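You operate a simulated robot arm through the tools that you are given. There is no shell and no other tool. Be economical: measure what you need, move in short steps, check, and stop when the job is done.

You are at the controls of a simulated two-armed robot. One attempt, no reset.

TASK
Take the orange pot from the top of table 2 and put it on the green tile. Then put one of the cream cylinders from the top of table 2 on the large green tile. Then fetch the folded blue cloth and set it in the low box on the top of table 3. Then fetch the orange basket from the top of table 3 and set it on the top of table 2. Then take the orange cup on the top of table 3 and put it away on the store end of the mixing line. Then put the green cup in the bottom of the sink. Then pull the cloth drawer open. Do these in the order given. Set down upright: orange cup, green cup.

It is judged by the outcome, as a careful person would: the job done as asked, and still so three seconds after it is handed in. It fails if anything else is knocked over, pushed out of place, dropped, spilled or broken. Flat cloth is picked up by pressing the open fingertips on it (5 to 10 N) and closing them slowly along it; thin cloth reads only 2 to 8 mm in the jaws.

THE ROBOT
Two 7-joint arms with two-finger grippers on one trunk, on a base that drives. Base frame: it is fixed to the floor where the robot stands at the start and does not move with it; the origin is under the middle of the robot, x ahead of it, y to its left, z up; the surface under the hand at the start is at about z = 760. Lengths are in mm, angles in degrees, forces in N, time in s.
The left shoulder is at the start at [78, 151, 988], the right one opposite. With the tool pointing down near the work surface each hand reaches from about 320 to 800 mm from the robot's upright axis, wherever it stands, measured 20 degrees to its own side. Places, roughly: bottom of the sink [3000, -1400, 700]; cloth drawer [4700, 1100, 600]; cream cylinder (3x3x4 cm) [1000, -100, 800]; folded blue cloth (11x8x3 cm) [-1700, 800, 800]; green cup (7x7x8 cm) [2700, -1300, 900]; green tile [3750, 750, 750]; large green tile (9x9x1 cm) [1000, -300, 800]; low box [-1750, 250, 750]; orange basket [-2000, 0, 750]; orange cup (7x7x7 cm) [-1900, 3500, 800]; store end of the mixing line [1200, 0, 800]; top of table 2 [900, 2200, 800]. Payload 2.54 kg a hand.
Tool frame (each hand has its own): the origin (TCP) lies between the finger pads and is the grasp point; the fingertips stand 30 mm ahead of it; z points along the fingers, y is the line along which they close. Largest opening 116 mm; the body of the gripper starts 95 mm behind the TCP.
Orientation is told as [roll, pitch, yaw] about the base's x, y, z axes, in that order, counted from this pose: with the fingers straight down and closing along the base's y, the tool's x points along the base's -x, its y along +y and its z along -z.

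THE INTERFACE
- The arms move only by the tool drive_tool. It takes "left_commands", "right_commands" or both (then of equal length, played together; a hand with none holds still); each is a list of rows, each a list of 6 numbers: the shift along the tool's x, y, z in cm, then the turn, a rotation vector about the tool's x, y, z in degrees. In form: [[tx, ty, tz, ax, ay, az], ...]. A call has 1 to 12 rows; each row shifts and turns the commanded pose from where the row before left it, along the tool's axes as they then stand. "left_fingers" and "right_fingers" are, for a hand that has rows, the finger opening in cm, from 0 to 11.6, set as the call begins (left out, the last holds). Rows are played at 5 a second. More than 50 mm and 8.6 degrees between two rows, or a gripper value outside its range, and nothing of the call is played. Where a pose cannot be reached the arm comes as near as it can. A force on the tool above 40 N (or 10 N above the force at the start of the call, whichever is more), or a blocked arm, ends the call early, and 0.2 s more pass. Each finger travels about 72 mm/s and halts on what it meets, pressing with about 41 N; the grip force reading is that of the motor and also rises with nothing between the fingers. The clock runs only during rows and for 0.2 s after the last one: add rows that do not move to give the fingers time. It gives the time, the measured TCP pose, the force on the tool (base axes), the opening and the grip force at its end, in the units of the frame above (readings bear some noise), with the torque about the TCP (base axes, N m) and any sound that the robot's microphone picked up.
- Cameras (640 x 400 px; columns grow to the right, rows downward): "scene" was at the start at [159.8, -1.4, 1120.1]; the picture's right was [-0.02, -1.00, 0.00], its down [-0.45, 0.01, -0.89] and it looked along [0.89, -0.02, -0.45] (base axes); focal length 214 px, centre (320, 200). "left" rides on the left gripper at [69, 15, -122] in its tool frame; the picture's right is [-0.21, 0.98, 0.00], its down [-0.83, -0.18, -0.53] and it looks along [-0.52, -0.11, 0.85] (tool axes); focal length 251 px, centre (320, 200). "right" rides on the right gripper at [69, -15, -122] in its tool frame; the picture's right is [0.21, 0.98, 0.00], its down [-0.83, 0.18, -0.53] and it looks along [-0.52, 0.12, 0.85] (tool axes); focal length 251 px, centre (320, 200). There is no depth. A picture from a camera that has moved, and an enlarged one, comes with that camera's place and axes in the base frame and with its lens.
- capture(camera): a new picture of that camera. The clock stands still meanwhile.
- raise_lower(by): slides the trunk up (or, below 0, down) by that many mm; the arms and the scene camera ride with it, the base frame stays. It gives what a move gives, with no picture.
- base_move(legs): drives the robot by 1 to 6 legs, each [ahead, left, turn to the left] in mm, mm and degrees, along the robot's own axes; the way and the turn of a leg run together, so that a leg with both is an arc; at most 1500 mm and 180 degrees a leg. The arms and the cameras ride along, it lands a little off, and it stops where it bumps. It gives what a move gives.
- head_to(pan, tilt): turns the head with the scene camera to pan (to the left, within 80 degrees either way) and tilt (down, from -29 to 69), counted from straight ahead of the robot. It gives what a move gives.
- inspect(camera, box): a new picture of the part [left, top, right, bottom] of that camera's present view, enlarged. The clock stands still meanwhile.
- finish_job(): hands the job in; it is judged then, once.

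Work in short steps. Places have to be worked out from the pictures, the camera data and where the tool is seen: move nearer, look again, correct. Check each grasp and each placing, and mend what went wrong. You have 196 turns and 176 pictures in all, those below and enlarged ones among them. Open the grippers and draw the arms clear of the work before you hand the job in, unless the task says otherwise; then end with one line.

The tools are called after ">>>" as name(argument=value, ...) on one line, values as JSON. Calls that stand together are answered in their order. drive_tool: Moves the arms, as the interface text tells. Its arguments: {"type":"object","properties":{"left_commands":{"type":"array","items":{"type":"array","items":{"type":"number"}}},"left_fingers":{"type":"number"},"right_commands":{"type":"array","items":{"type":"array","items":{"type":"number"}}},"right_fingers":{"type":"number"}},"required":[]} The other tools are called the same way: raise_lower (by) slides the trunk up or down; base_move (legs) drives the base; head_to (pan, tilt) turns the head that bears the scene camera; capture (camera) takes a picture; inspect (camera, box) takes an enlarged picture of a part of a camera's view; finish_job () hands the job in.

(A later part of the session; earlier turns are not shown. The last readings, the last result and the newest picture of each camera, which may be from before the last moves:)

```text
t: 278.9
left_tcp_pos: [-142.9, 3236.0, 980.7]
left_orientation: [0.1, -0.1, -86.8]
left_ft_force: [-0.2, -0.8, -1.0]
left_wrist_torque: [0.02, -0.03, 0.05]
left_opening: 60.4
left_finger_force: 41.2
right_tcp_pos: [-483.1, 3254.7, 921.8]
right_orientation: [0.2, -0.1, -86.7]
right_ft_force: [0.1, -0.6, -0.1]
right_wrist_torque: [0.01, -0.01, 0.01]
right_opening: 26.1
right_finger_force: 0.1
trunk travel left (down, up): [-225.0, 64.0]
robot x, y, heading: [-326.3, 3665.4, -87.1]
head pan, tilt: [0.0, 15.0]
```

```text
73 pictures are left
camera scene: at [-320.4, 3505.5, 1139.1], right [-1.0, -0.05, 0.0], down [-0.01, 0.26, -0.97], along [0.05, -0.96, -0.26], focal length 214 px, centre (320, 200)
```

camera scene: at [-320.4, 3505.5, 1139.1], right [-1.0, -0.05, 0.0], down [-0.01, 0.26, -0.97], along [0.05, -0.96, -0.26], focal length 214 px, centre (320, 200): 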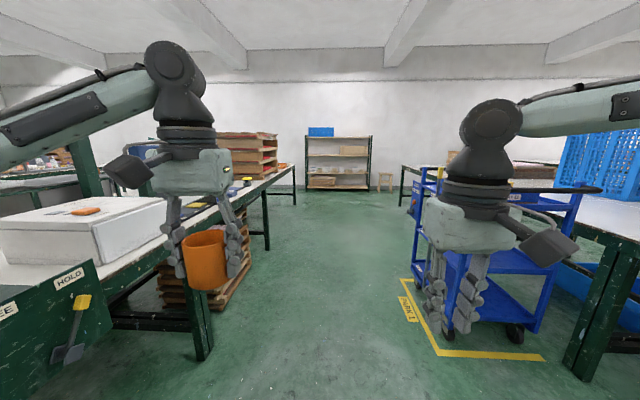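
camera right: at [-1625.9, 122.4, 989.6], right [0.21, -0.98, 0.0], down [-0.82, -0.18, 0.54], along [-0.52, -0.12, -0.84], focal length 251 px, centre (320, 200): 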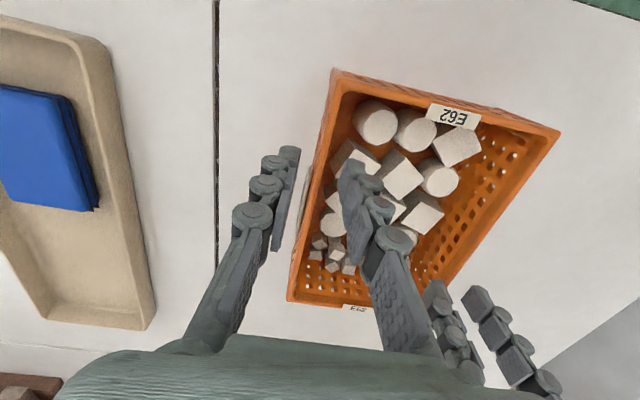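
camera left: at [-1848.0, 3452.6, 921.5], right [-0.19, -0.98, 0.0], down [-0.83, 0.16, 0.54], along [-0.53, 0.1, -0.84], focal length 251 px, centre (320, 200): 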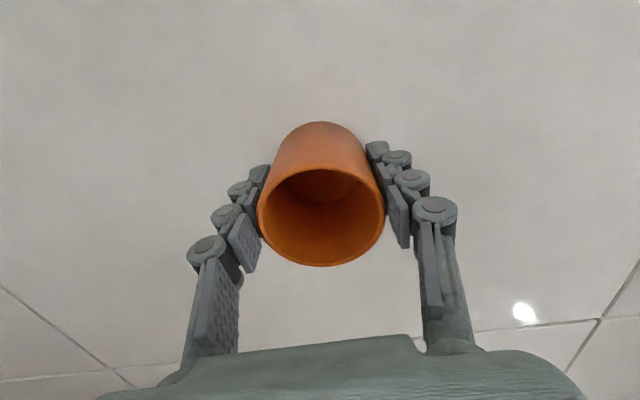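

Arm retracted. Drive down the aisle to y≈-780 and turn to face +x.

>>> base_move(legs=[[1450, 0, -3], [1450, 0, 0], [1450, 0, 0], [100, 0, 0]])

>>> base_move(legs=[[0, 0, 90]])

>>> capture(camera="scene")

```text
t: 300.5
left_tcp_pos: [-152.6, -1229.0, 979.2]
left_orientation: [0.0, -0.1, -90.9]
left_ft_force: [0.8, -0.6, -0.1]
left_wrist_torque: [0.02, -0.01, 0.0]
left_opening: 60.5
left_finger_force: 40.9
right_tcp_pos: [-489.9, -1187.8, 920.4]
right_orientation: [0.3, -0.1, -90.7]
right_ft_force: [-0.3, -1.0, 0.8]
right_wrist_torque: [0.02, -0.04, -0.01]
right_opening: 26.0
right_finger_force: 0.0
trunk travel left (down, up): [-225.0, 64.0]
robot x, y, heading: [-308.7, -787.7, -90.9]
head pan, tilt: [0.0, 15.0]
```

```text
t: 304.7
left_tcp_pos: [140.3, -653.4, 979.7]
left_orientation: [0.0, 0.0, -3.5]
left_ft_force: [0.4, 0.0, -0.3]
left_wrist_torque: [0.02, 0.02, -0.03]
left_opening: 60.4
left_finger_force: 40.4
right_tcp_pos: [84.2, -987.0, 920.6]
right_orientation: [0.3, -0.1, -3.6]
right_ft_force: [-0.1, 0.7, -0.3]
right_wrist_torque: [-0.01, -0.02, -0.04]
right_opening: 25.9
right_finger_force: 0.1
trunk travel left (down, up): [-225.0, 64.0]
robot x, y, heading: [-307.2, -784.6, -3.7]
head pan, tilt: [0.0, 15.0]
```

```text
72 pictures are left
camera scene: at [-146.8, -796.3, 1139.1], right [-0.06, -1.0, 0.0], down [-0.26, 0.02, -0.97], along [0.96, -0.06, -0.26], focal length 214 px, centre (320, 200)
```

scene: 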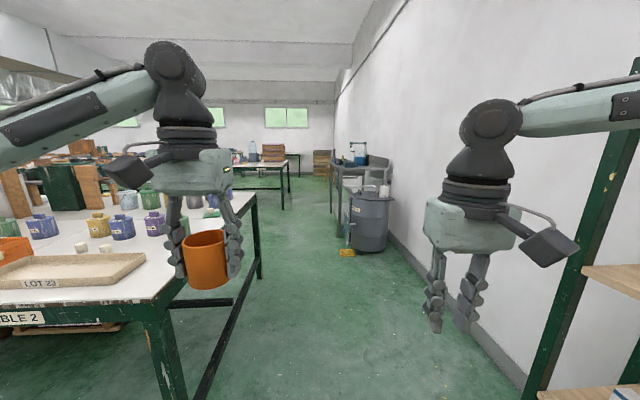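

Drive through the corridor to beyond table 2's far end, then turn to look at the bucket group from that side.

>>> base_move(legs=[[1000, 20, 3.7], [1250, 30, 0]])

>>> base_move(legs=[[0, 200, 0], [0, 300, 180]])

>>> capture(camera="scene")

```text
t: 315.8
left_tcp_pos: [2395.6, -620.8, 979.2]
left_orientation: [0.1, -0.1, -0.2]
left_ft_force: [0.1, -1.1, -0.8]
left_wrist_torque: [-0.02, -0.02, -0.01]
left_opening: 60.3
left_finger_force: 41.0
right_tcp_pos: [2358.4, -959.7, 919.8]
right_orientation: [0.2, -0.1, -0.1]
right_ft_force: [-0.1, 0.1, 0.2]
right_wrist_torque: [0.02, 0.01, 0.0]
right_opening: 26.2
right_finger_force: 0.0
trunk travel left (down, up): [-225.0, 64.0]
robot x, y, heading: [1957.7, -777.2, -0.4]
head pan, tilt: [0.0, 15.0]
```

```text
t: 322.9
left_tcp_pos: [1536.8, -124.8, 979.9]
left_orientation: [-0.1, -0.1, 109.2]
left_ft_force: [0.5, -0.2, -0.5]
left_wrist_torque: [-0.01, -0.02, 0.0]
left_opening: 60.6
left_finger_force: 41.0
right_tcp_pos: [1869.0, -48.7, 922.2]
right_orientation: [0.3, -0.3, 109.2]
right_ft_force: [0.3, -0.3, -0.3]
right_wrist_torque: [0.03, -0.01, 0.01]
right_opening: 25.9
right_finger_force: 0.1
trunk travel left (down, up): [-225.0, 64.0]
robot x, y, heading: [1834.8, -484.7, 109.0]
head pan, tilt: [0.0, 15.0]
stopped in leg 2: the robot was blocked; the commanded pose is now the measured one
```

```text
71 pictures are left
camera scene: at [1782.5, -334.2, 1139.2], right [0.95, 0.33, 0.0], down [0.08, -0.24, -0.97], along [-0.31, 0.91, -0.26], focal length 214 px, centre (320, 200)
```

scene: 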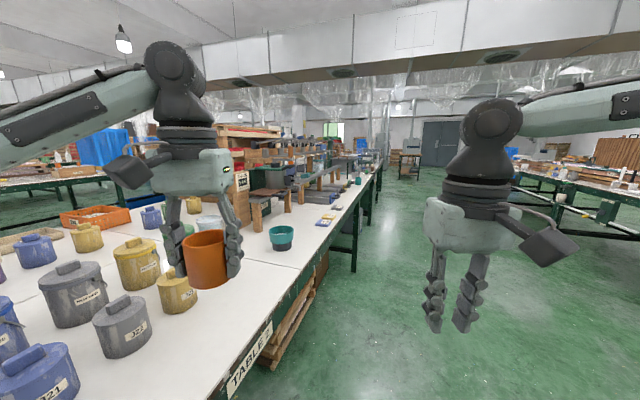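

The turn was blocked, probably by the base near table 2's corner. I move away to the right (+x) and look closely at the table.

>>> base_move(legs=[[0, -250, 0]])

>>> base_move(legs=[[0, 0, 50]])

>>> head_to(pan=0, tilt=18)

>>> capture(camera="scene")

```text
t: 326.0
left_tcp_pos: [1775.2, -44.5, 979.9]
left_orientation: [0.0, -0.1, 109.0]
left_ft_force: [0.6, 0.9, -0.3]
left_wrist_torque: [-0.01, 0.05, -0.01]
left_opening: 60.7
left_finger_force: 40.9
right_tcp_pos: [2107.4, 32.3, 921.2]
right_orientation: [0.3, -0.3, 109.2]
right_ft_force: [-0.1, 0.2, -0.6]
right_wrist_torque: [0.0, -0.03, -0.01]
right_opening: 25.6
right_finger_force: 0.1
trunk travel left (down, up): [-225.0, 64.0]
robot x, y, heading: [2070.5, -406.3, 109.0]
head pan, tilt: [0.0, 15.0]
```

```text
t: 328.7
left_tcp_pos: [1601.9, -402.1, 979.1]
left_orientation: [0.0, 0.0, 159.4]
left_ft_force: [-0.4, 0.2, 0.2]
left_wrist_torque: [-0.01, -0.02, 0.02]
left_opening: 60.5
left_finger_force: 41.1
right_tcp_pos: [1756.6, -99.0, 920.9]
right_orientation: [0.3, -0.2, 159.4]
right_ft_force: [0.4, 0.0, -0.4]
right_wrist_torque: [0.01, 0.0, 0.01]
right_opening: 26.0
right_finger_force: 0.1
trunk travel left (down, up): [-225.0, 64.0]
robot x, y, heading: [2072.7, -407.9, 159.4]
head pan, tilt: [0.0, 15.0]
```

```text
t: 329.3
left_tcp_pos: [1602.8, -401.5, 979.7]
left_orientation: [-0.1, -0.1, 159.3]
left_ft_force: [0.8, -0.1, 0.1]
left_wrist_torque: [0.0, -0.02, 0.01]
left_opening: 60.7
left_finger_force: 40.9
right_tcp_pos: [1756.8, -97.6, 922.0]
right_orientation: [0.2, -0.2, 159.5]
right_ft_force: [0.5, -0.3, 0.5]
right_wrist_torque: [-0.01, 0.01, -0.03]
right_opening: 25.9
right_finger_force: 0.2
trunk travel left (down, up): [-225.0, 64.0]
robot x, y, heading: [2070.4, -403.6, 159.2]
head pan, tilt: [0.0, 18.0]
```

```text
70 pictures are left
camera scene: at [1920.9, -348.2, 1134.3], right [0.35, 0.93, 0.0], down [0.29, -0.11, -0.95], along [-0.89, 0.34, -0.31], focal length 214 px, centre (320, 200)
```

scene: 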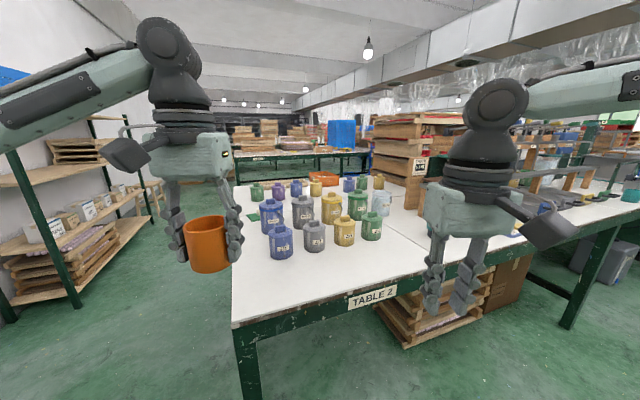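

Zoom on the bucket labels.

>>> inspect(camera="scene", box=[235, 165, 405, 270])

>>> inspect(camera="scene", box=[370, 90, 640, 250])

```text
3.76 times, centred on (320, 218) of scene
camera zoom: at [1920.9, -348.2, 1134.3], right [0.35, 0.93, 0.0], down [0.29, -0.11, -0.95], along [-0.89, 0.34, -0.31], focal length 807 px, centre (320, 134)
```

zoom: 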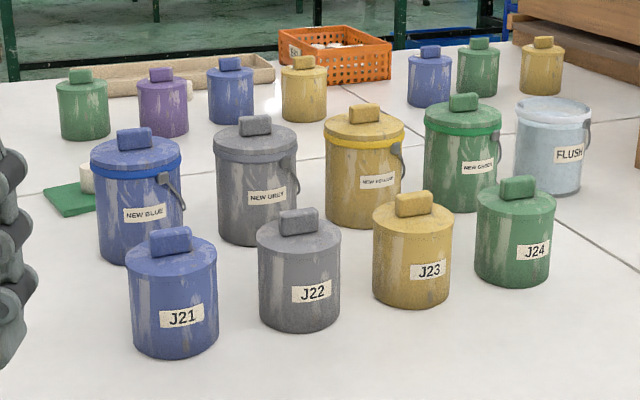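

```text
2.37 times, centred on (505, 170) of scene
camera zoom: at [1920.9, -348.2, 1134.3], right [0.35, 0.93, 0.0], down [0.29, -0.11, -0.95], along [-0.89, 0.34, -0.31], focal length 508 px, centre (-118, 271)
```

zoom: 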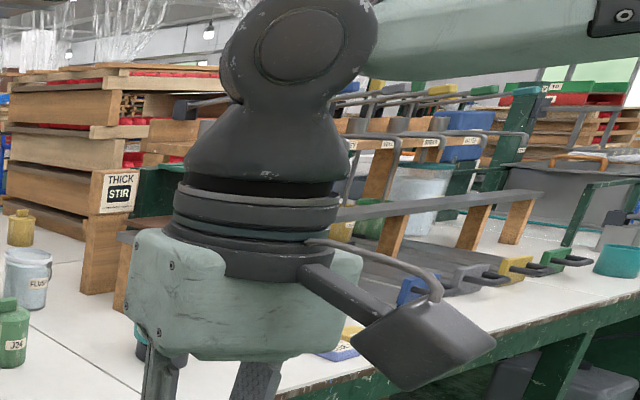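

This end holds the pigment buckets (NEW…, J21–J24, FLUSH); their group centre matches the store end (1200, 0). A free spot within the group is next to J24, about (1290, 180). I square up and drive to (1890, 380) facing -x.

>>> base_move(legs=[[0, 0, 21], [0, -785, 0]])

>>> capture(camera="scene")

```text
t: 338.5
left_tcp_pos: [1631.8, 218.7, 979.3]
left_orientation: [0.1, -0.1, -179.6]
left_ft_force: [0.2, -0.1, -1.1]
left_wrist_torque: [-0.02, -0.01, -0.02]
left_opening: 60.7
left_finger_force: 40.6
right_tcp_pos: [1664.2, 556.9, 921.0]
right_orientation: [0.3, -0.2, -179.4]
right_ft_force: [-0.4, -0.3, 0.4]
right_wrist_torque: [0.01, 0.01, 0.06]
right_opening: 26.1
right_finger_force: 0.0
trunk travel left (down, up): [-225.0, 64.0]
robot x, y, heading: [2069.5, 383.2, -179.9]
head pan, tilt: [0.0, 18.0]
```

```text
67 pictures are left
camera scene: at [1908.0, 384.2, 1134.3], right [-0.01, 1.0, 0.0], down [0.31, 0.0, -0.95], along [-0.95, -0.01, -0.31], focal length 214 px, centre (320, 200)
```

scene: 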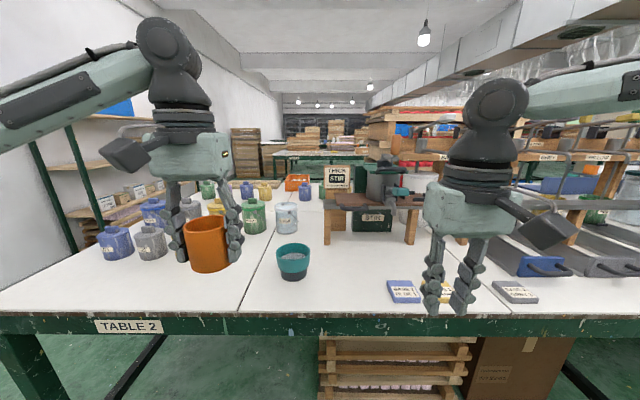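

>>> inspect(camera="scene", box=[230, 160, 640, 320])

>>> inspect(camera="scene", box=[310, 150, 430, 250])

```text
1.56 times, centred on (435, 240) of scene
camera zoom: at [1908.0, 384.2, 1134.3], right [-0.01, 1.0, 0.0], down [0.31, 0.0, -0.95], along [-0.95, -0.01, -0.31], focal length 335 px, centre (140, 138)
```

zoom: 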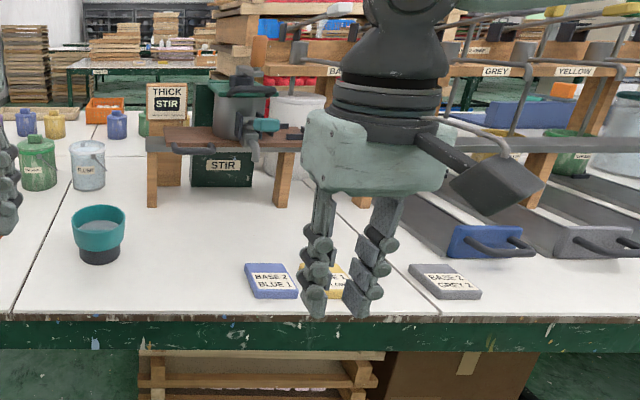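

```text
4.00 times, centred on (370, 200) of scene
camera zoom: at [1908.0, 384.2, 1134.3], right [-0.01, 1.0, 0.0], down [0.31, 0.0, -0.95], along [-0.95, -0.01, -0.31], focal length 858 px, centre (120, 200)
```

zoom: 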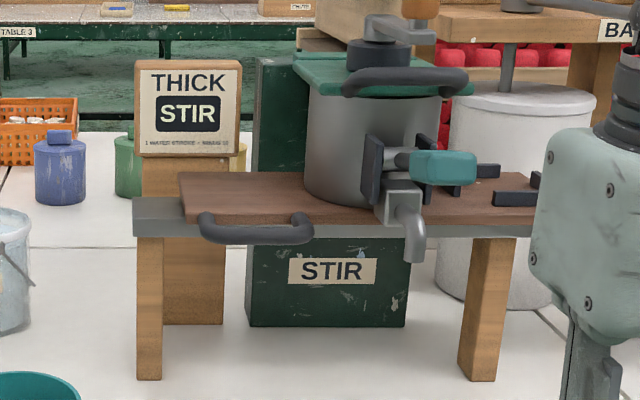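

The line runs from this bucket store to the stirring/pouring part, so the store end is the bucket area. Advance 180 mm and move the cup over (1290, 180).

>>> base_move(legs=[[180, 0, 0]])

>>> drive_tool(left_commands=[[-4, 1, 1, 0, 0, 0], [-4, 1, 1, 0, 0, 0], [-4, 1, 1, 0, 0, 0], [-4.2, 0.8, 1, 0, 0, 0], [0, 0, 2, 0, 0, 0], [0, 0, 0, 0, 0, 0]])

>>> head_to(pan=15, tilt=30)

>>> capture(camera="scene")

>>> capture(camera="left")

```text
t: 340.0
left_tcp_pos: [1449.6, 216.9, 979.6]
left_orientation: [0.1, -0.1, -179.4]
left_ft_force: [0.9, -0.5, -0.9]
left_wrist_torque: [0.03, -0.02, 0.04]
left_opening: 60.5
left_finger_force: 41.2
right_tcp_pos: [1482.3, 555.4, 920.2]
right_orientation: [0.3, -0.1, -179.2]
right_ft_force: [0.8, -0.1, -0.1]
right_wrist_torque: [0.02, -0.02, 0.0]
right_opening: 26.4
right_finger_force: 0.0
trunk travel left (down, up): [-225.0, 64.0]
robot x, y, heading: [1890.6, 380.1, -179.4]
head pan, tilt: [0.0, 18.0]
```

```text
t: 341.4
left_tcp_pos: [1289.3, 176.5, 920.3]
left_orientation: [0.0, -0.1, -179.3]
left_ft_force: [-1.0, -0.1, 0.0]
left_wrist_torque: [0.01, 0.02, 0.0]
left_opening: 60.5
left_finger_force: 40.8
right_tcp_pos: [1483.5, 555.2, 920.6]
right_orientation: [0.4, -0.2, -179.3]
right_ft_force: [-0.2, -1.5, 0.1]
right_wrist_torque: [-0.01, 0.03, 0.0]
right_opening: 26.0
right_finger_force: 0.0
trunk travel left (down, up): [-225.0, 64.0]
robot x, y, heading: [1888.4, 384.5, -179.5]
head pan, tilt: [0.0, 18.0]
```

```text
t: 342.1
left_tcp_pos: [1290.2, 176.5, 920.9]
left_orientation: [0.0, -0.1, -179.4]
left_ft_force: [0.0, -0.5, 0.9]
left_wrist_torque: [-0.03, 0.01, 0.02]
left_opening: 60.2
left_finger_force: 41.5
right_tcp_pos: [1484.1, 556.2, 920.6]
right_orientation: [0.4, -0.1, -179.4]
right_ft_force: [0.5, -0.5, -0.4]
right_wrist_torque: [-0.02, 0.01, 0.0]
right_opening: 25.8
right_finger_force: 0.0
trunk travel left (down, up): [-225.0, 64.0]
robot x, y, heading: [1885.7, 383.4, -179.4]
head pan, tilt: [15.0, 30.0]
```

```text
64 pictures are left
camera scene: at [1733.4, 359.2, 1115.0], right [-0.27, 0.96, 0.0], down [0.48, 0.13, -0.87], along [-0.83, -0.23, -0.5], focal length 214 px, centre (320, 200)
```

scene: 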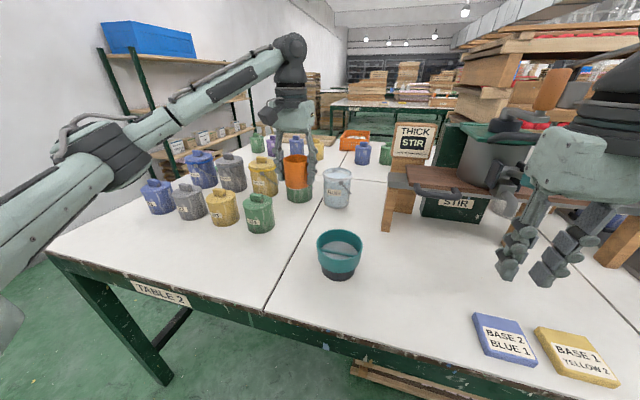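

```text
63 pictures are left
camera left: at [1358.0, 162.3, 1042.1], right [-0.2, -0.98, 0.0], down [-0.83, 0.17, 0.54], along [-0.52, 0.11, -0.84], focal length 251 px, centre (320, 200)
```

left: 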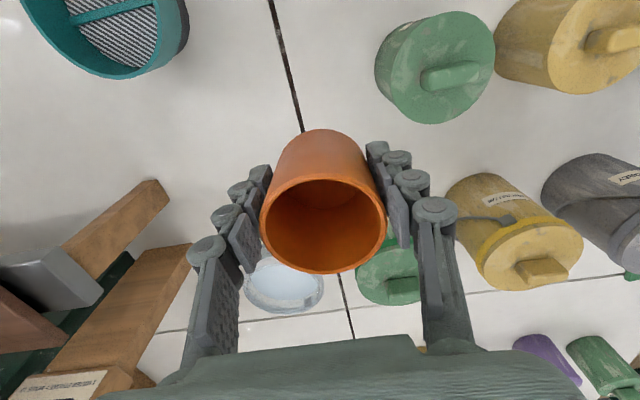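

Clear spot confirmed. Shift slightly to (1280, 192) and lower the cup.

>>> drive_tool(left_commands=[[-1, -1.5, 2, 0, 0, 0], [0, 0, 3, 0, 0, 0], [0, 0, 3, 0, 0, 0], [0, 0, 3, 0, 0, 0], [0, 0, 0.6, 0, 0, 0], [0, 0, 0, 0, 0, 0]])

>>> drive_tool(left_commands=[[0, 0, 0.2, 0, 0, 0], [0, 0, 0.2, 0, 0, 0], [0, 0, 0, 0, 0, 0]])

>>> inspect(camera="scene", box=[230, 130, 390, 250])

```text
t: 343.5
left_tcp_pos: [1278.7, 191.2, 805.1]
left_orientation: [-0.1, 0.0, -179.4]
left_ft_force: [0.0, 0.3, -1.4]
left_wrist_torque: [-0.03, 0.01, -0.02]
left_opening: 60.4
left_finger_force: 41.0
right_tcp_pos: [1483.7, 555.5, 920.9]
right_orientation: [0.3, -0.2, -179.2]
right_ft_force: [-0.1, -1.0, 0.3]
right_wrist_torque: [0.02, 0.0, 0.03]
right_opening: 25.9
right_finger_force: 0.0
trunk travel left (down, up): [-225.0, 64.0]
robot x, y, heading: [1885.1, 379.4, -179.5]
head pan, tilt: [15.0, 30.0]
```

```text
t: 344.3
left_tcp_pos: [1277.5, 191.1, 800.3]
left_orientation: [0.0, -0.1, -179.4]
left_ft_force: [0.4, 0.5, 1.0]
left_wrist_torque: [0.0, 0.01, 0.0]
left_opening: 61.0
left_finger_force: 41.2
right_tcp_pos: [1483.7, 555.2, 921.8]
right_orientation: [0.2, -0.1, -179.3]
right_ft_force: [-0.5, 1.4, 0.1]
right_wrist_torque: [0.0, -0.02, 0.0]
right_opening: 25.9
right_finger_force: 0.0
trunk travel left (down, up): [-225.0, 64.0]
robot x, y, heading: [1887.5, 383.5, -179.4]
head pan, tilt: [15.0, 30.0]
```

```text
3.33 times, centred on (310, 190) of scene
camera zoom: at [1733.4, 359.1, 1114.9], right [-0.27, 0.96, 0.0], down [0.48, 0.13, -0.87], along [-0.83, -0.23, -0.5], focal length 715 px, centre (353, 233)
```

zoom: 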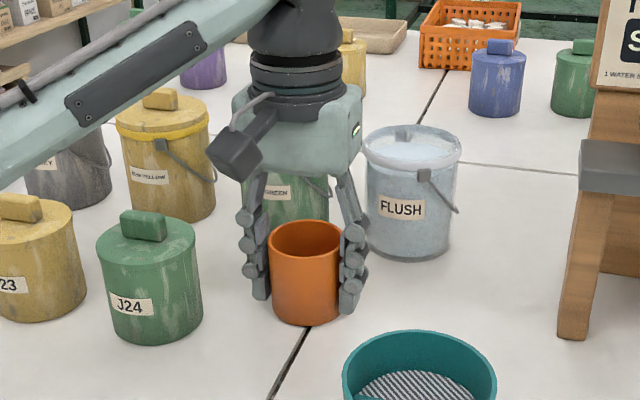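

Essentially on the table; one more mm to confirm contact, then release.

>>> drive_tool(left_commands=[[0, 0, 0.1, 0, 0, 0], [0, 0, 0, 0, 0, 0]])

>>> drive_tool(left_commands=[[0, 0, 0, 0, 0, 0], [0, 0, 0, 0, 0, 0], [0, 0, 0, 0, 0, 0]], left_fingers=8.2)

>>> drive_tool(left_commands=[[0, 0, -2, 0, 0, 0], [0, 0, -4, 0, 0, 0], [0, 0, -4, 0, 0, 0], [0, 0, -4, 0, 0, 0], [0, 0, -2, 0, 0, 0], [0, 0, 0, 0, 0, 0]])

>>> inspect(camera="scene", box=[150, 130, 390, 300])

```text
t: 344.9
left_tcp_pos: [1277.0, 191.6, 798.8]
left_orientation: [-0.1, -0.2, -179.4]
left_ft_force: [0.2, -0.1, -0.5]
left_wrist_torque: [-0.02, 0.0, 0.0]
left_opening: 60.6
left_finger_force: 41.2
right_tcp_pos: [1482.3, 554.7, 921.5]
right_orientation: [0.2, -0.2, -179.3]
right_ft_force: [-0.3, 0.0, 0.2]
right_wrist_torque: [-0.01, 0.01, -0.01]
right_opening: 25.8
right_finger_force: 0.1
trunk travel left (down, up): [-225.0, 64.0]
robot x, y, heading: [1885.7, 383.1, -179.3]
head pan, tilt: [15.0, 30.0]
```

```text
t: 345.7
left_tcp_pos: [1278.4, 191.2, 799.6]
left_orientation: [0.0, 0.0, -179.3]
left_ft_force: [-0.3, -0.6, -0.9]
left_wrist_torque: [0.0, 0.03, -0.01]
left_opening: 81.9
left_finger_force: 0.0
right_tcp_pos: [1482.1, 556.1, 920.5]
right_orientation: [0.3, -0.1, -179.4]
right_ft_force: [0.2, -0.6, -0.4]
right_wrist_torque: [0.0, -0.03, 0.0]
right_opening: 26.0
right_finger_force: 0.1
trunk travel left (down, up): [-225.0, 64.0]
robot x, y, heading: [1886.8, 382.5, -179.4]
head pan, tilt: [15.0, 30.0]
```

```text
t: 347.1
left_tcp_pos: [1277.2, 191.2, 957.3]
left_orientation: [0.0, -0.1, -179.4]
left_ft_force: [-0.2, 0.3, -0.5]
left_wrist_torque: [0.0, -0.03, -0.01]
left_opening: 81.5
left_finger_force: 0.1
right_tcp_pos: [1482.9, 556.0, 920.8]
right_orientation: [0.3, -0.1, -179.3]
right_ft_force: [-0.3, -0.8, -0.2]
right_wrist_torque: [0.06, 0.03, -0.01]
right_opening: 26.0
right_finger_force: 0.1
trunk travel left (down, up): [-225.0, 64.0]
robot x, y, heading: [1889.0, 382.8, -179.8]
head pan, tilt: [15.0, 30.0]
```

```text
2.35 times, centred on (270, 215) of scene
camera zoom: at [1733.4, 359.1, 1114.9], right [-0.27, 0.96, 0.0], down [0.48, 0.13, -0.87], along [-0.83, -0.23, -0.5], focal length 505 px, centre (438, 165)
```

zoom: 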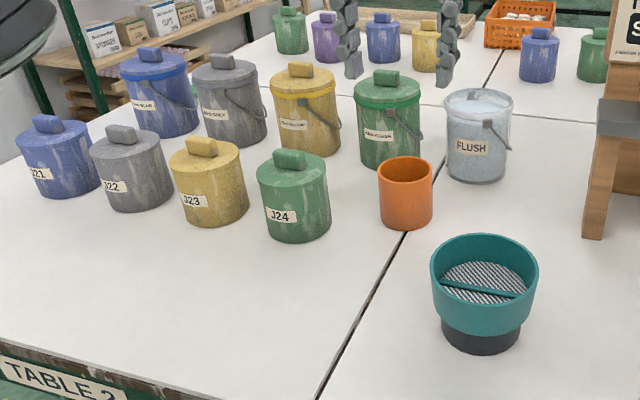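

Orange cup stands upright in the bucket group. Retract and drive to the sink bench, facing -y.

>>> drive_tool(left_commands=[[4.5, 0, 0, 0, 0, 0], [4.5, 0, 0, 0, 0, 0], [4.5, 0, 0, 0, 0, 0], [4.5, 0, 0, 0, 0, 0], [2, 0, -2, 0, 0, 0], [0, 0, 0, 0, 0, 0]])

>>> base_move(legs=[[-550, 0, 0], [0, 0, 90], [500, 250, 0]])

>>> head_to(pan=0, tilt=20)

>>> capture(camera="scene")

```text
t: 348.5
left_tcp_pos: [1478.1, 192.0, 978.1]
left_orientation: [0.0, -0.2, -179.3]
left_ft_force: [0.5, 0.3, -0.6]
left_wrist_torque: [-0.01, -0.02, -0.02]
left_opening: 81.9
left_finger_force: 0.0
right_tcp_pos: [1483.8, 555.4, 919.7]
right_orientation: [0.2, -0.2, -179.3]
right_ft_force: [-0.1, 0.4, 1.1]
right_wrist_torque: [0.03, -0.01, 0.04]
right_opening: 26.0
right_finger_force: 0.0
trunk travel left (down, up): [-225.0, 64.0]
robot x, y, heading: [1886.4, 383.5, -179.6]
head pan, tilt: [15.0, 30.0]
```

```text
t: 358.3
left_tcp_pos: [2836.5, -537.5, 977.2]
left_orientation: [-0.1, -0.2, -93.0]
left_ft_force: [0.1, 0.1, 0.5]
left_wrist_torque: [0.0, 0.0, 0.0]
left_opening: 82.3
left_finger_force: 0.0
right_tcp_pos: [2474.8, -509.1, 920.5]
right_orientation: [0.3, -0.2, -93.0]
right_ft_force: [0.2, 0.0, 0.2]
right_wrist_torque: [0.01, -0.02, -0.03]
right_opening: 25.7
right_finger_force: 0.1
trunk travel left (down, up): [-225.0, 64.0]
robot x, y, heading: [2674.4, -111.0, -93.0]
head pan, tilt: [15.0, 30.0]
```

```text
t: 359.1
left_tcp_pos: [2837.0, -536.7, 978.2]
left_orientation: [0.0, -0.1, -93.0]
left_ft_force: [0.3, -0.1, 1.0]
left_wrist_torque: [-0.02, 0.0, 0.0]
left_opening: 82.0
left_finger_force: 0.1
right_tcp_pos: [2474.0, -509.2, 922.1]
right_orientation: [0.3, -0.2, -92.9]
right_ft_force: [0.6, 0.5, 0.0]
right_wrist_torque: [-0.01, 0.01, -0.01]
right_opening: 26.4
right_finger_force: 0.1
trunk travel left (down, up): [-225.0, 64.0]
robot x, y, heading: [2671.9, -111.7, -93.0]
head pan, tilt: [0.0, 20.0]
```

```text
60 pictures are left
camera scene: at [2663.3, -275.6, 1131.0], right [-1.0, 0.05, 0.0], down [0.02, 0.34, -0.94], along [-0.05, -0.94, -0.34], focal length 214 px, centre (320, 200)
```

scene: 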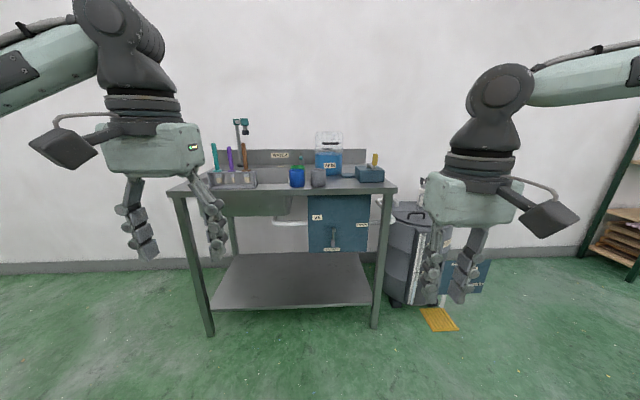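

Bench front is at y≈-1190, legs at x 2300..3244. Approach to y≈-700, straightening.

>>> base_move(legs=[[600, 60, 3]])

>>> head_to(pan=0, tilt=30)

>>> capture(camera="scene")

```text
t: 362.5
left_tcp_pos: [2899.1, -1133.4, 978.0]
left_orientation: [0.1, -0.1, -90.2]
left_ft_force: [0.0, 0.3, 0.0]
left_wrist_torque: [0.0, 0.02, 0.01]
left_opening: 82.0
left_finger_force: 0.0
right_tcp_pos: [2535.2, -1123.7, 921.8]
right_orientation: [0.3, -0.2, -90.0]
right_ft_force: [0.7, 0.1, -0.6]
right_wrist_torque: [0.01, -0.02, 0.01]
right_opening: 26.0
right_finger_force: 0.0
trunk travel left (down, up): [-225.0, 64.0]
robot x, y, heading: [2711.4, -721.1, -90.2]
head pan, tilt: [0.0, 20.0]
```

```text
t: 363.2
left_tcp_pos: [2898.2, -1133.1, 977.2]
left_orientation: [-0.1, -0.1, -90.2]
left_ft_force: [-0.2, -0.7, -0.5]
left_wrist_torque: [0.02, 0.0, 0.0]
left_opening: 82.0
left_finger_force: 0.0
right_tcp_pos: [2535.1, -1122.8, 920.9]
right_orientation: [0.4, -0.3, -90.0]
right_ft_force: [0.3, -0.8, -0.5]
right_wrist_torque: [0.01, -0.01, -0.02]
right_opening: 26.1
right_finger_force: 0.1
trunk travel left (down, up): [-225.0, 64.0]
robot x, y, heading: [2714.6, -718.0, -90.4]
head pan, tilt: [0.0, 30.0]
```

```text
59 pictures are left
camera scene: at [2712.6, -877.9, 1115.0], right [-1.0, 0.01, 0.0], down [0.0, 0.5, -0.87], along [0.0, -0.87, -0.5], focal length 214 px, centre (320, 200)
```

scene: 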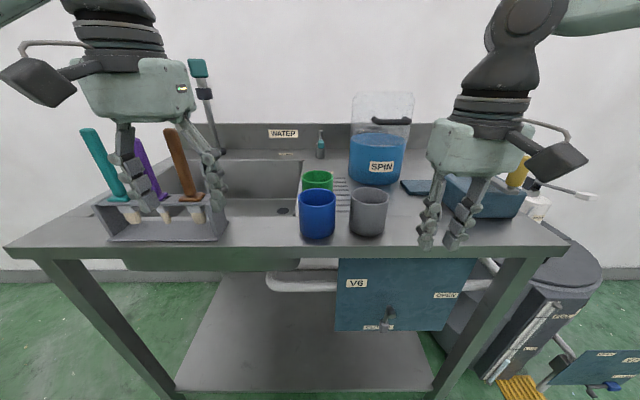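

Green cup is near (2719, -1334), blue in front of it, grey beside; I'll grip it along x with the left hand. First shift the left hand right (away from the stick rack), then move the base up.

>>> drive_tool(left_commands=[[2, -3.5, -1, 0, 0, 0], [2, -3.5, -1, 0, 0, 0], [0, -3.5, 0, 0, 0, 0], [0, 0, 0, 0, 0, 0]], left_fingers=11.6)

>>> base_move(legs=[[110, -60, 0]])

>>> capture(camera="left")

>>> capture(camera="scene")

```text
t: 364.2
left_tcp_pos: [2791.3, -1092.2, 998.8]
left_orientation: [0.0, -0.1, -90.2]
left_ft_force: [0.4, -0.4, -0.8]
left_wrist_torque: [-0.02, -0.04, -0.01]
left_opening: 116.2
left_finger_force: 0.0
right_tcp_pos: [2534.7, -1122.7, 921.1]
right_orientation: [0.4, -0.2, -90.1]
right_ft_force: [0.1, -0.4, -1.2]
right_wrist_torque: [0.01, -0.02, 0.01]
right_opening: 26.1
right_finger_force: 0.0
trunk travel left (down, up): [-225.0, 64.0]
robot x, y, heading: [2708.2, -718.9, -90.7]
head pan, tilt: [0.0, 30.0]
```

```text
t: 365.5
left_tcp_pos: [2730.4, -1201.9, 999.1]
left_orientation: [0.0, 0.0, -90.4]
left_ft_force: [0.3, 0.1, 0.3]
left_wrist_torque: [0.0, 0.03, 0.03]
left_opening: 116.1
left_finger_force: 0.1
right_tcp_pos: [2473.6, -1232.2, 921.7]
right_orientation: [0.4, -0.2, -90.2]
right_ft_force: [-0.1, -0.6, -0.3]
right_wrist_torque: [0.03, -0.04, -0.03]
right_opening: 25.9
right_finger_force: 0.0
trunk travel left (down, up): [-225.0, 64.0]
robot x, y, heading: [2651.6, -829.5, -90.6]
head pan, tilt: [0.0, 30.0]
```

```text
58 pictures are left
camera left: at [2744.9, -1133.1, 1120.3], right [0.98, -0.22, 0.0], down [-0.19, -0.82, 0.53], along [-0.12, -0.52, -0.84], focal length 251 px, centre (320, 200)
```

left: 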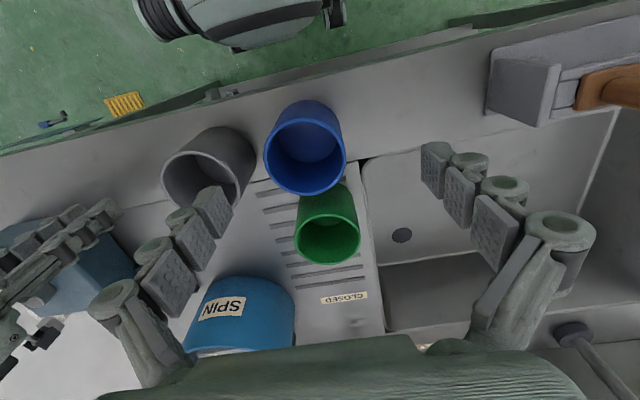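

```text
57 pictures are left
camera scene: at [2650.9, -987.9, 1114.8], right [-1.0, 0.01, 0.0], down [0.0, 0.5, -0.87], along [-0.01, -0.87, -0.5], focal length 214 px, centre (320, 200)
```

scene: 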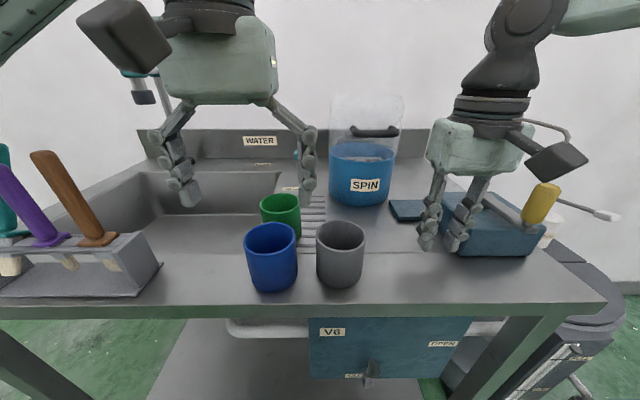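

Triangulating gives the green cup at (2713, -1279) with rim z≈942, bench ≈862; blue cup at y≈-1205. Move over it and check.

>>> drive_tool(left_commands=[[-4, -0.9, 0, 0, 0, 0], [-3.7, -0.8, 0, 0, 0, 0], [0, 0, 0, 0, 0, 0]])

>>> capture(camera="left")

>>> inspect(camera="scene", box=[200, 130, 400, 300])

```text
t: 366.3
left_tcp_pos: [2715.7, -1279.4, 998.4]
left_orientation: [0.0, -0.1, -90.4]
left_ft_force: [-0.6, -0.7, -0.6]
left_wrist_torque: [0.02, 0.04, -0.02]
left_opening: 116.0
left_finger_force: 0.0
right_tcp_pos: [2473.7, -1231.3, 921.3]
right_orientation: [0.2, -0.2, -90.2]
right_ft_force: [0.9, -0.4, -0.1]
right_wrist_torque: [0.01, 0.03, -0.03]
right_opening: 25.7
right_finger_force: 0.1
trunk travel left (down, up): [-225.0, 64.0]
robot x, y, heading: [2652.3, -829.7, -90.5]
head pan, tilt: [0.0, 30.0]
```

```text
56 pictures are left
camera left: at [2730.0, -1209.6, 1120.2], right [0.98, -0.22, 0.0], down [-0.19, -0.82, 0.54], along [-0.12, -0.52, -0.84], focal length 251 px, centre (320, 200)
```

left: 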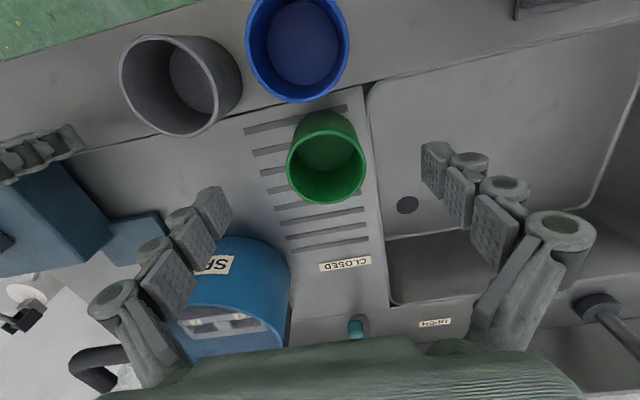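

```text
2.35 times, centred on (300, 215) of scene
camera zoom: at [2651.2, -987.2, 1115.0], right [-1.0, 0.01, 0.0], down [0.0, 0.5, -0.87], along [-0.01, -0.87, -0.5], focal length 505 px, centre (367, 165)
```

zoom: 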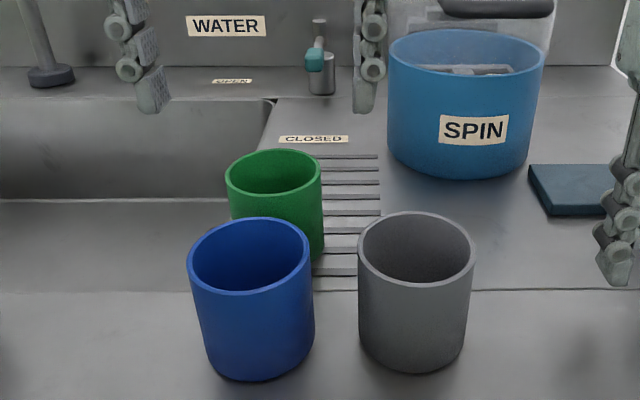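

Refined: (2715, -1288), rim 938. Adjust, descend to z≈901 and close.

>>> drive_tool(left_commands=[[-0.9, 0, 2, 0, 0, 0], [0, 0, 3, 0, 0, 0], [0, 0, 3, 0, 0, 0], [0, 0, 1.8, 0, 0, 0], [0, 0, 0, 0, 0, 0]])

>>> capture(camera="left")

```text
t: 367.5
left_tcp_pos: [2711.8, -1288.4, 900.7]
left_orientation: [0.1, -0.1, -90.5]
left_ft_force: [0.9, 0.7, -0.7]
left_wrist_torque: [-0.01, 0.0, 0.02]
left_opening: 115.9
left_finger_force: 0.0
right_tcp_pos: [2471.1, -1231.1, 920.5]
right_orientation: [0.4, -0.3, -90.2]
right_ft_force: [-0.4, 0.0, 0.2]
right_wrist_torque: [0.02, -0.01, 0.02]
right_opening: 26.0
right_finger_force: 0.0
trunk travel left (down, up): [-225.0, 64.0]
robot x, y, heading: [2650.8, -830.9, -90.4]
head pan, tilt: [0.0, 30.0]
```

```text
54 pictures are left
camera left: at [2725.9, -1218.9, 1021.1], right [0.97, -0.22, 0.0], down [-0.19, -0.82, 0.53], along [-0.12, -0.52, -0.85], focal length 251 px, centre (320, 200)
```

left: 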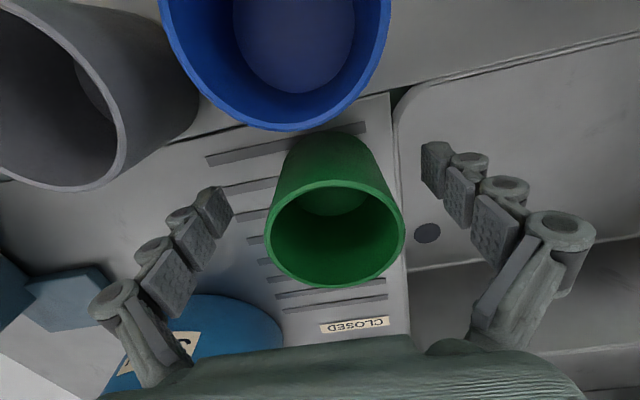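

Centred. Close on the cup.

>>> drive_tool(left_commands=[[0, 0.4, 0, 0, 0, 0], [0, 0, 0, 0, 0, 0], [0, 0, 0, 0, 0, 0], [0, 0, 0, 0, 0, 0]], left_fingers=5)

>>> drive_tool(left_commands=[[0, 0, -1, 0, 0, 0], [0, 0, -3, 0, 0, 0], [0, 0, -4, 0, 0, 0], [0, 0, -2, 0, 0, 0], [0, 0, 0, 0, 0, 0]])

>>> capture(camera="scene")

```text
t: 368.5
left_tcp_pos: [2714.4, -1287.8, 903.3]
left_orientation: [0.2, -0.2, -90.4]
left_ft_force: [0.1, 0.3, -0.1]
left_wrist_torque: [0.01, 0.01, -0.02]
left_opening: 49.9
left_finger_force: 0.1
right_tcp_pos: [2469.1, -1230.9, 920.3]
right_orientation: [0.5, -0.3, -90.4]
right_ft_force: [-0.1, -0.5, 0.2]
right_wrist_torque: [0.01, 0.0, -0.02]
right_opening: 26.0
right_finger_force: 0.0
trunk travel left (down, up): [-225.0, 64.0]
robot x, y, heading: [2653.9, -834.6, -90.6]
head pan, tilt: [0.0, 30.0]
```

```text
t: 369.7
left_tcp_pos: [2718.3, -1288.4, 1001.1]
left_orientation: [0.1, 0.0, -90.4]
left_ft_force: [-0.8, -0.1, -0.1]
left_wrist_torque: [0.02, 0.01, 0.02]
left_opening: 49.9
left_finger_force: 0.1
right_tcp_pos: [2472.5, -1232.7, 921.5]
right_orientation: [0.3, -0.3, -90.3]
right_ft_force: [0.4, 1.0, 0.3]
right_wrist_torque: [-0.01, 0.03, 0.05]
right_opening: 25.9
right_finger_force: 0.0
trunk travel left (down, up): [-225.0, 64.0]
robot x, y, heading: [2651.1, -829.4, -90.5]
head pan, tilt: [0.0, 30.0]
```

```text
53 pictures are left
camera scene: at [2651.2, -987.4, 1114.9], right [-1.0, 0.01, 0.0], down [0.0, 0.5, -0.87], along [-0.01, -0.87, -0.5], focal length 214 px, centre (320, 200)
```

scene: 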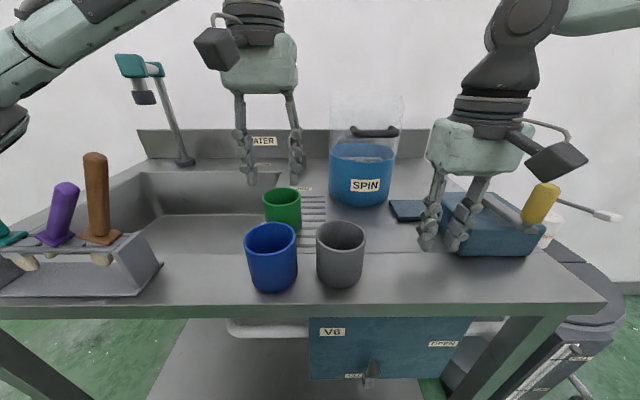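

The fingers closed without holding the cup (50 mm, no force), and the sticks in the rack look different. Inspect both.

>>> inspect(camera="scene", box=[0, 90, 200, 320])

>>> capture(camera="left")

```text
1.74 times, centred on (100, 205) of scene
camera zoom: at [2651.2, -987.4, 1114.9], right [-1.0, 0.01, 0.0], down [0.0, 0.5, -0.87], along [-0.01, -0.87, -0.5], focal length 373 px, centre (703, 191)
```

zoom: 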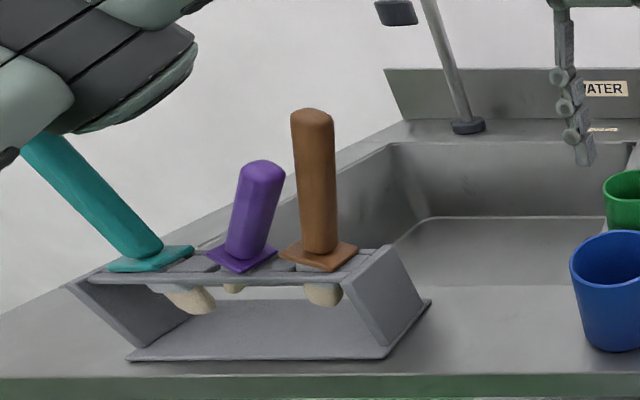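

```text
51 pictures are left
camera left: at [2733.4, -1218.7, 1122.9], right [0.98, -0.22, 0.0], down [-0.19, -0.82, 0.54], along [-0.12, -0.52, -0.84], focal length 251 px, centre (320, 200)
```

left: 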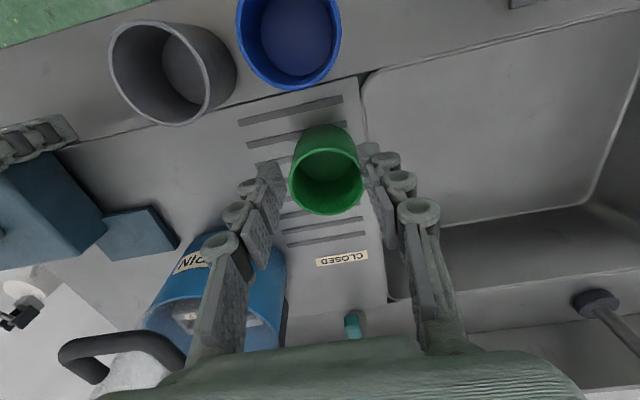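

The left elbow appears to have brushed the brush handles. Raise the trunk straight up to clear them and look.

>>> raise_lower(by=64)

>>> head_to(pan=15, tilt=30)

>>> capture(camera="scene")

```text
t: 370.7
left_tcp_pos: [2719.8, -1287.9, 1064.7]
left_orientation: [0.0, -0.1, -90.4]
left_ft_force: [-0.5, 0.1, 0.1]
left_wrist_torque: [0.02, -0.02, -0.02]
left_opening: 50.0
left_finger_force: 0.0
right_tcp_pos: [2472.5, -1232.5, 984.1]
right_orientation: [0.4, -0.2, -90.2]
right_ft_force: [0.0, -0.8, -0.6]
right_wrist_torque: [0.02, -0.05, 0.01]
right_opening: 26.0
right_finger_force: 0.0
trunk travel left (down, up): [-289.0, 0.0]
robot x, y, heading: [2655.7, -832.2, -90.4]
head pan, tilt: [0.0, 30.0]
```

```text
t: 371.5
left_tcp_pos: [2718.6, -1287.2, 1065.0]
left_orientation: [0.0, -0.1, -90.4]
left_ft_force: [0.5, -0.3, -0.4]
left_wrist_torque: [0.04, 0.01, 0.0]
left_opening: 50.1
left_finger_force: 0.1
right_tcp_pos: [2473.7, -1233.4, 984.9]
right_orientation: [0.3, -0.3, -90.0]
right_ft_force: [0.3, -1.1, 0.5]
right_wrist_torque: [0.01, 0.02, 0.0]
right_opening: 26.0
right_finger_force: 0.0
trunk travel left (down, up): [-289.0, 0.0]
robot x, y, heading: [2656.5, -830.6, -90.6]
head pan, tilt: [15.0, 30.0]
```

```text
50 pictures are left
camera scene: at [2674.5, -984.5, 1178.9], right [-0.97, -0.25, 0.0], down [-0.13, 0.48, -0.87], along [0.22, -0.84, -0.5], focal length 214 px, centre (320, 200)
```

scene: 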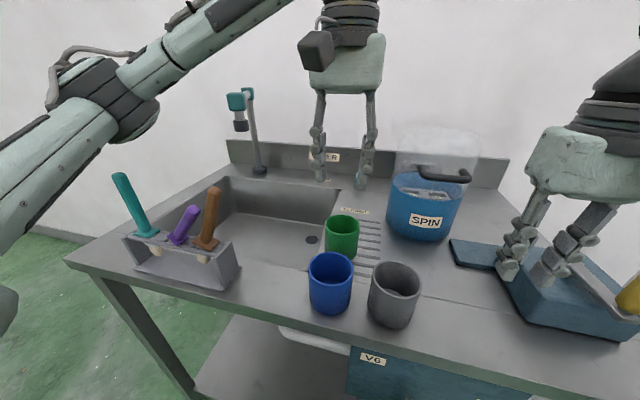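

Handles are still in the rack but two now lean. I'll deal with the cup from a different stance (further back and to the right, trunk high) so the elbow stays away from the rack, gripping near the cup's rim.

>>> base_move(legs=[[-95, 0, 0], [0, -150, 0]])

>>> head_to(pan=20, tilt=30)

>>> capture(camera="scene")

>>> capture(camera="left")

```text
t: 374.3
left_tcp_pos: [2569.8, -1191.5, 1065.3]
left_orientation: [0.1, 0.0, -90.5]
left_ft_force: [-0.5, 1.3, 0.2]
left_wrist_torque: [0.01, 0.03, -0.02]
left_opening: 50.0
left_finger_force: 0.0
right_tcp_pos: [2325.2, -1135.5, 984.2]
right_orientation: [0.2, -0.3, -90.3]
right_ft_force: [-1.1, 0.5, -0.5]
right_wrist_torque: [0.01, -0.02, 0.02]
right_opening: 26.0
right_finger_force: 0.0
trunk travel left (down, up): [-289.0, 0.0]
robot x, y, heading: [2506.6, -732.4, -90.8]
head pan, tilt: [15.0, 30.0]
```

```text
t: 374.9
left_tcp_pos: [2571.4, -1192.4, 1065.0]
left_orientation: [0.0, 0.0, -90.5]
left_ft_force: [-0.3, 0.3, 0.6]
left_wrist_torque: [-0.01, -0.01, 0.04]
left_opening: 49.8
left_finger_force: 0.1
right_tcp_pos: [2326.5, -1135.4, 984.9]
right_orientation: [0.3, -0.3, -90.3]
right_ft_force: [0.0, -0.6, -0.1]
right_wrist_torque: [0.01, 0.01, -0.04]
right_opening: 25.9
right_finger_force: 0.1
trunk travel left (down, up): [-289.0, 0.0]
robot x, y, heading: [2505.6, -733.6, -90.6]
head pan, tilt: [20.0, 30.0]
```

```text
49 pictures are left
camera scene: at [2535.0, -886.0, 1178.9], right [-0.94, -0.33, 0.0], down [-0.17, 0.47, -0.87], along [0.29, -0.82, -0.5], focal length 214 px, centre (320, 200)
```

scene: 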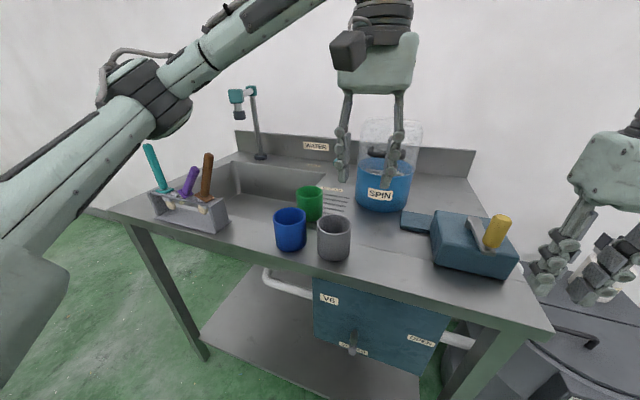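

```text
48 pictures are left
camera left: at [2585.8, -1122.5, 1186.6], right [0.97, -0.22, 0.0], down [-0.19, -0.82, 0.54], along [-0.12, -0.52, -0.84], focal length 251 px, centre (320, 200)
```

left: 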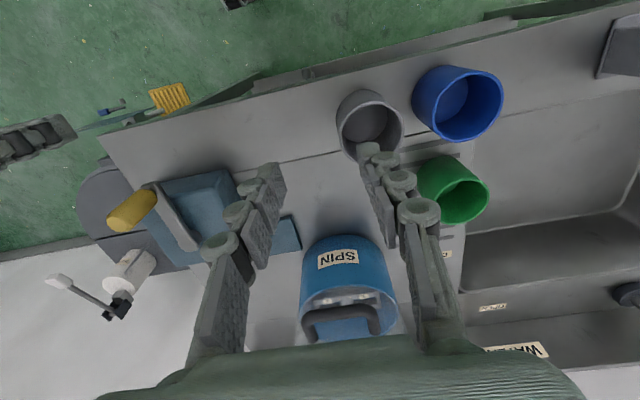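

Move the left hand over the cup at about (2717, -1318), opening 100 mm.

>>> drive_tool(left_commands=[[-2, 3.6, 0, 0, 0, 0], [-3, 3.6, 0, 0, 0, 0], [-4, 3.6, 0, 0, 0, 0], [-3.6, 3.6, 0, 0, 0, 0], [0, 0, 3, 0, 0, 0], [0, 0, 3.5, 0, 0, 0], [0, 0, 0, 0, 0, 0]], left_fingers=10.4)

>>> capture(camera="left")

>>> capture(camera="scene")

```text
refused: row 3 steps farther than a row can; nothing moved
```

```text
47 pictures are left
camera left: at [2585.8, -1122.5, 1186.6], right [0.97, -0.22, 0.0], down [-0.19, -0.82, 0.54], along [-0.12, -0.52, -0.84], focal length 251 px, centre (320, 200)
```

left: 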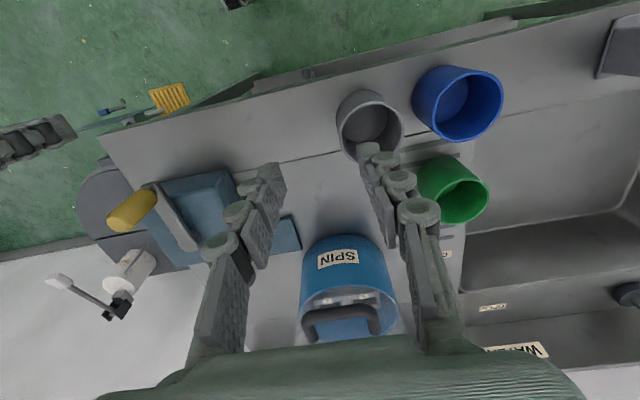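

```text
46 pictures are left
camera scene: at [2535.0, -886.0, 1178.9], right [-0.94, -0.33, 0.0], down [-0.17, 0.47, -0.87], along [0.29, -0.82, -0.5], focal length 214 px, centre (320, 200)
```

scene: 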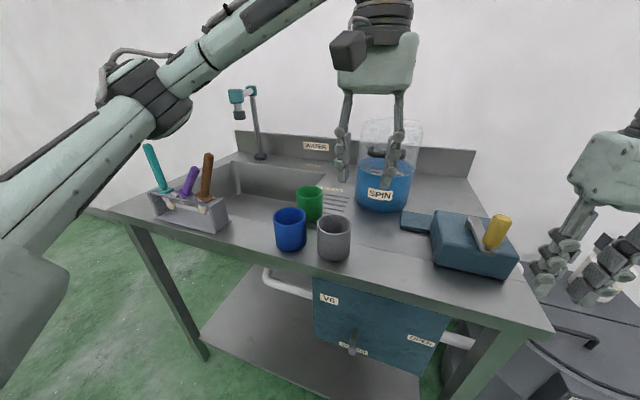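

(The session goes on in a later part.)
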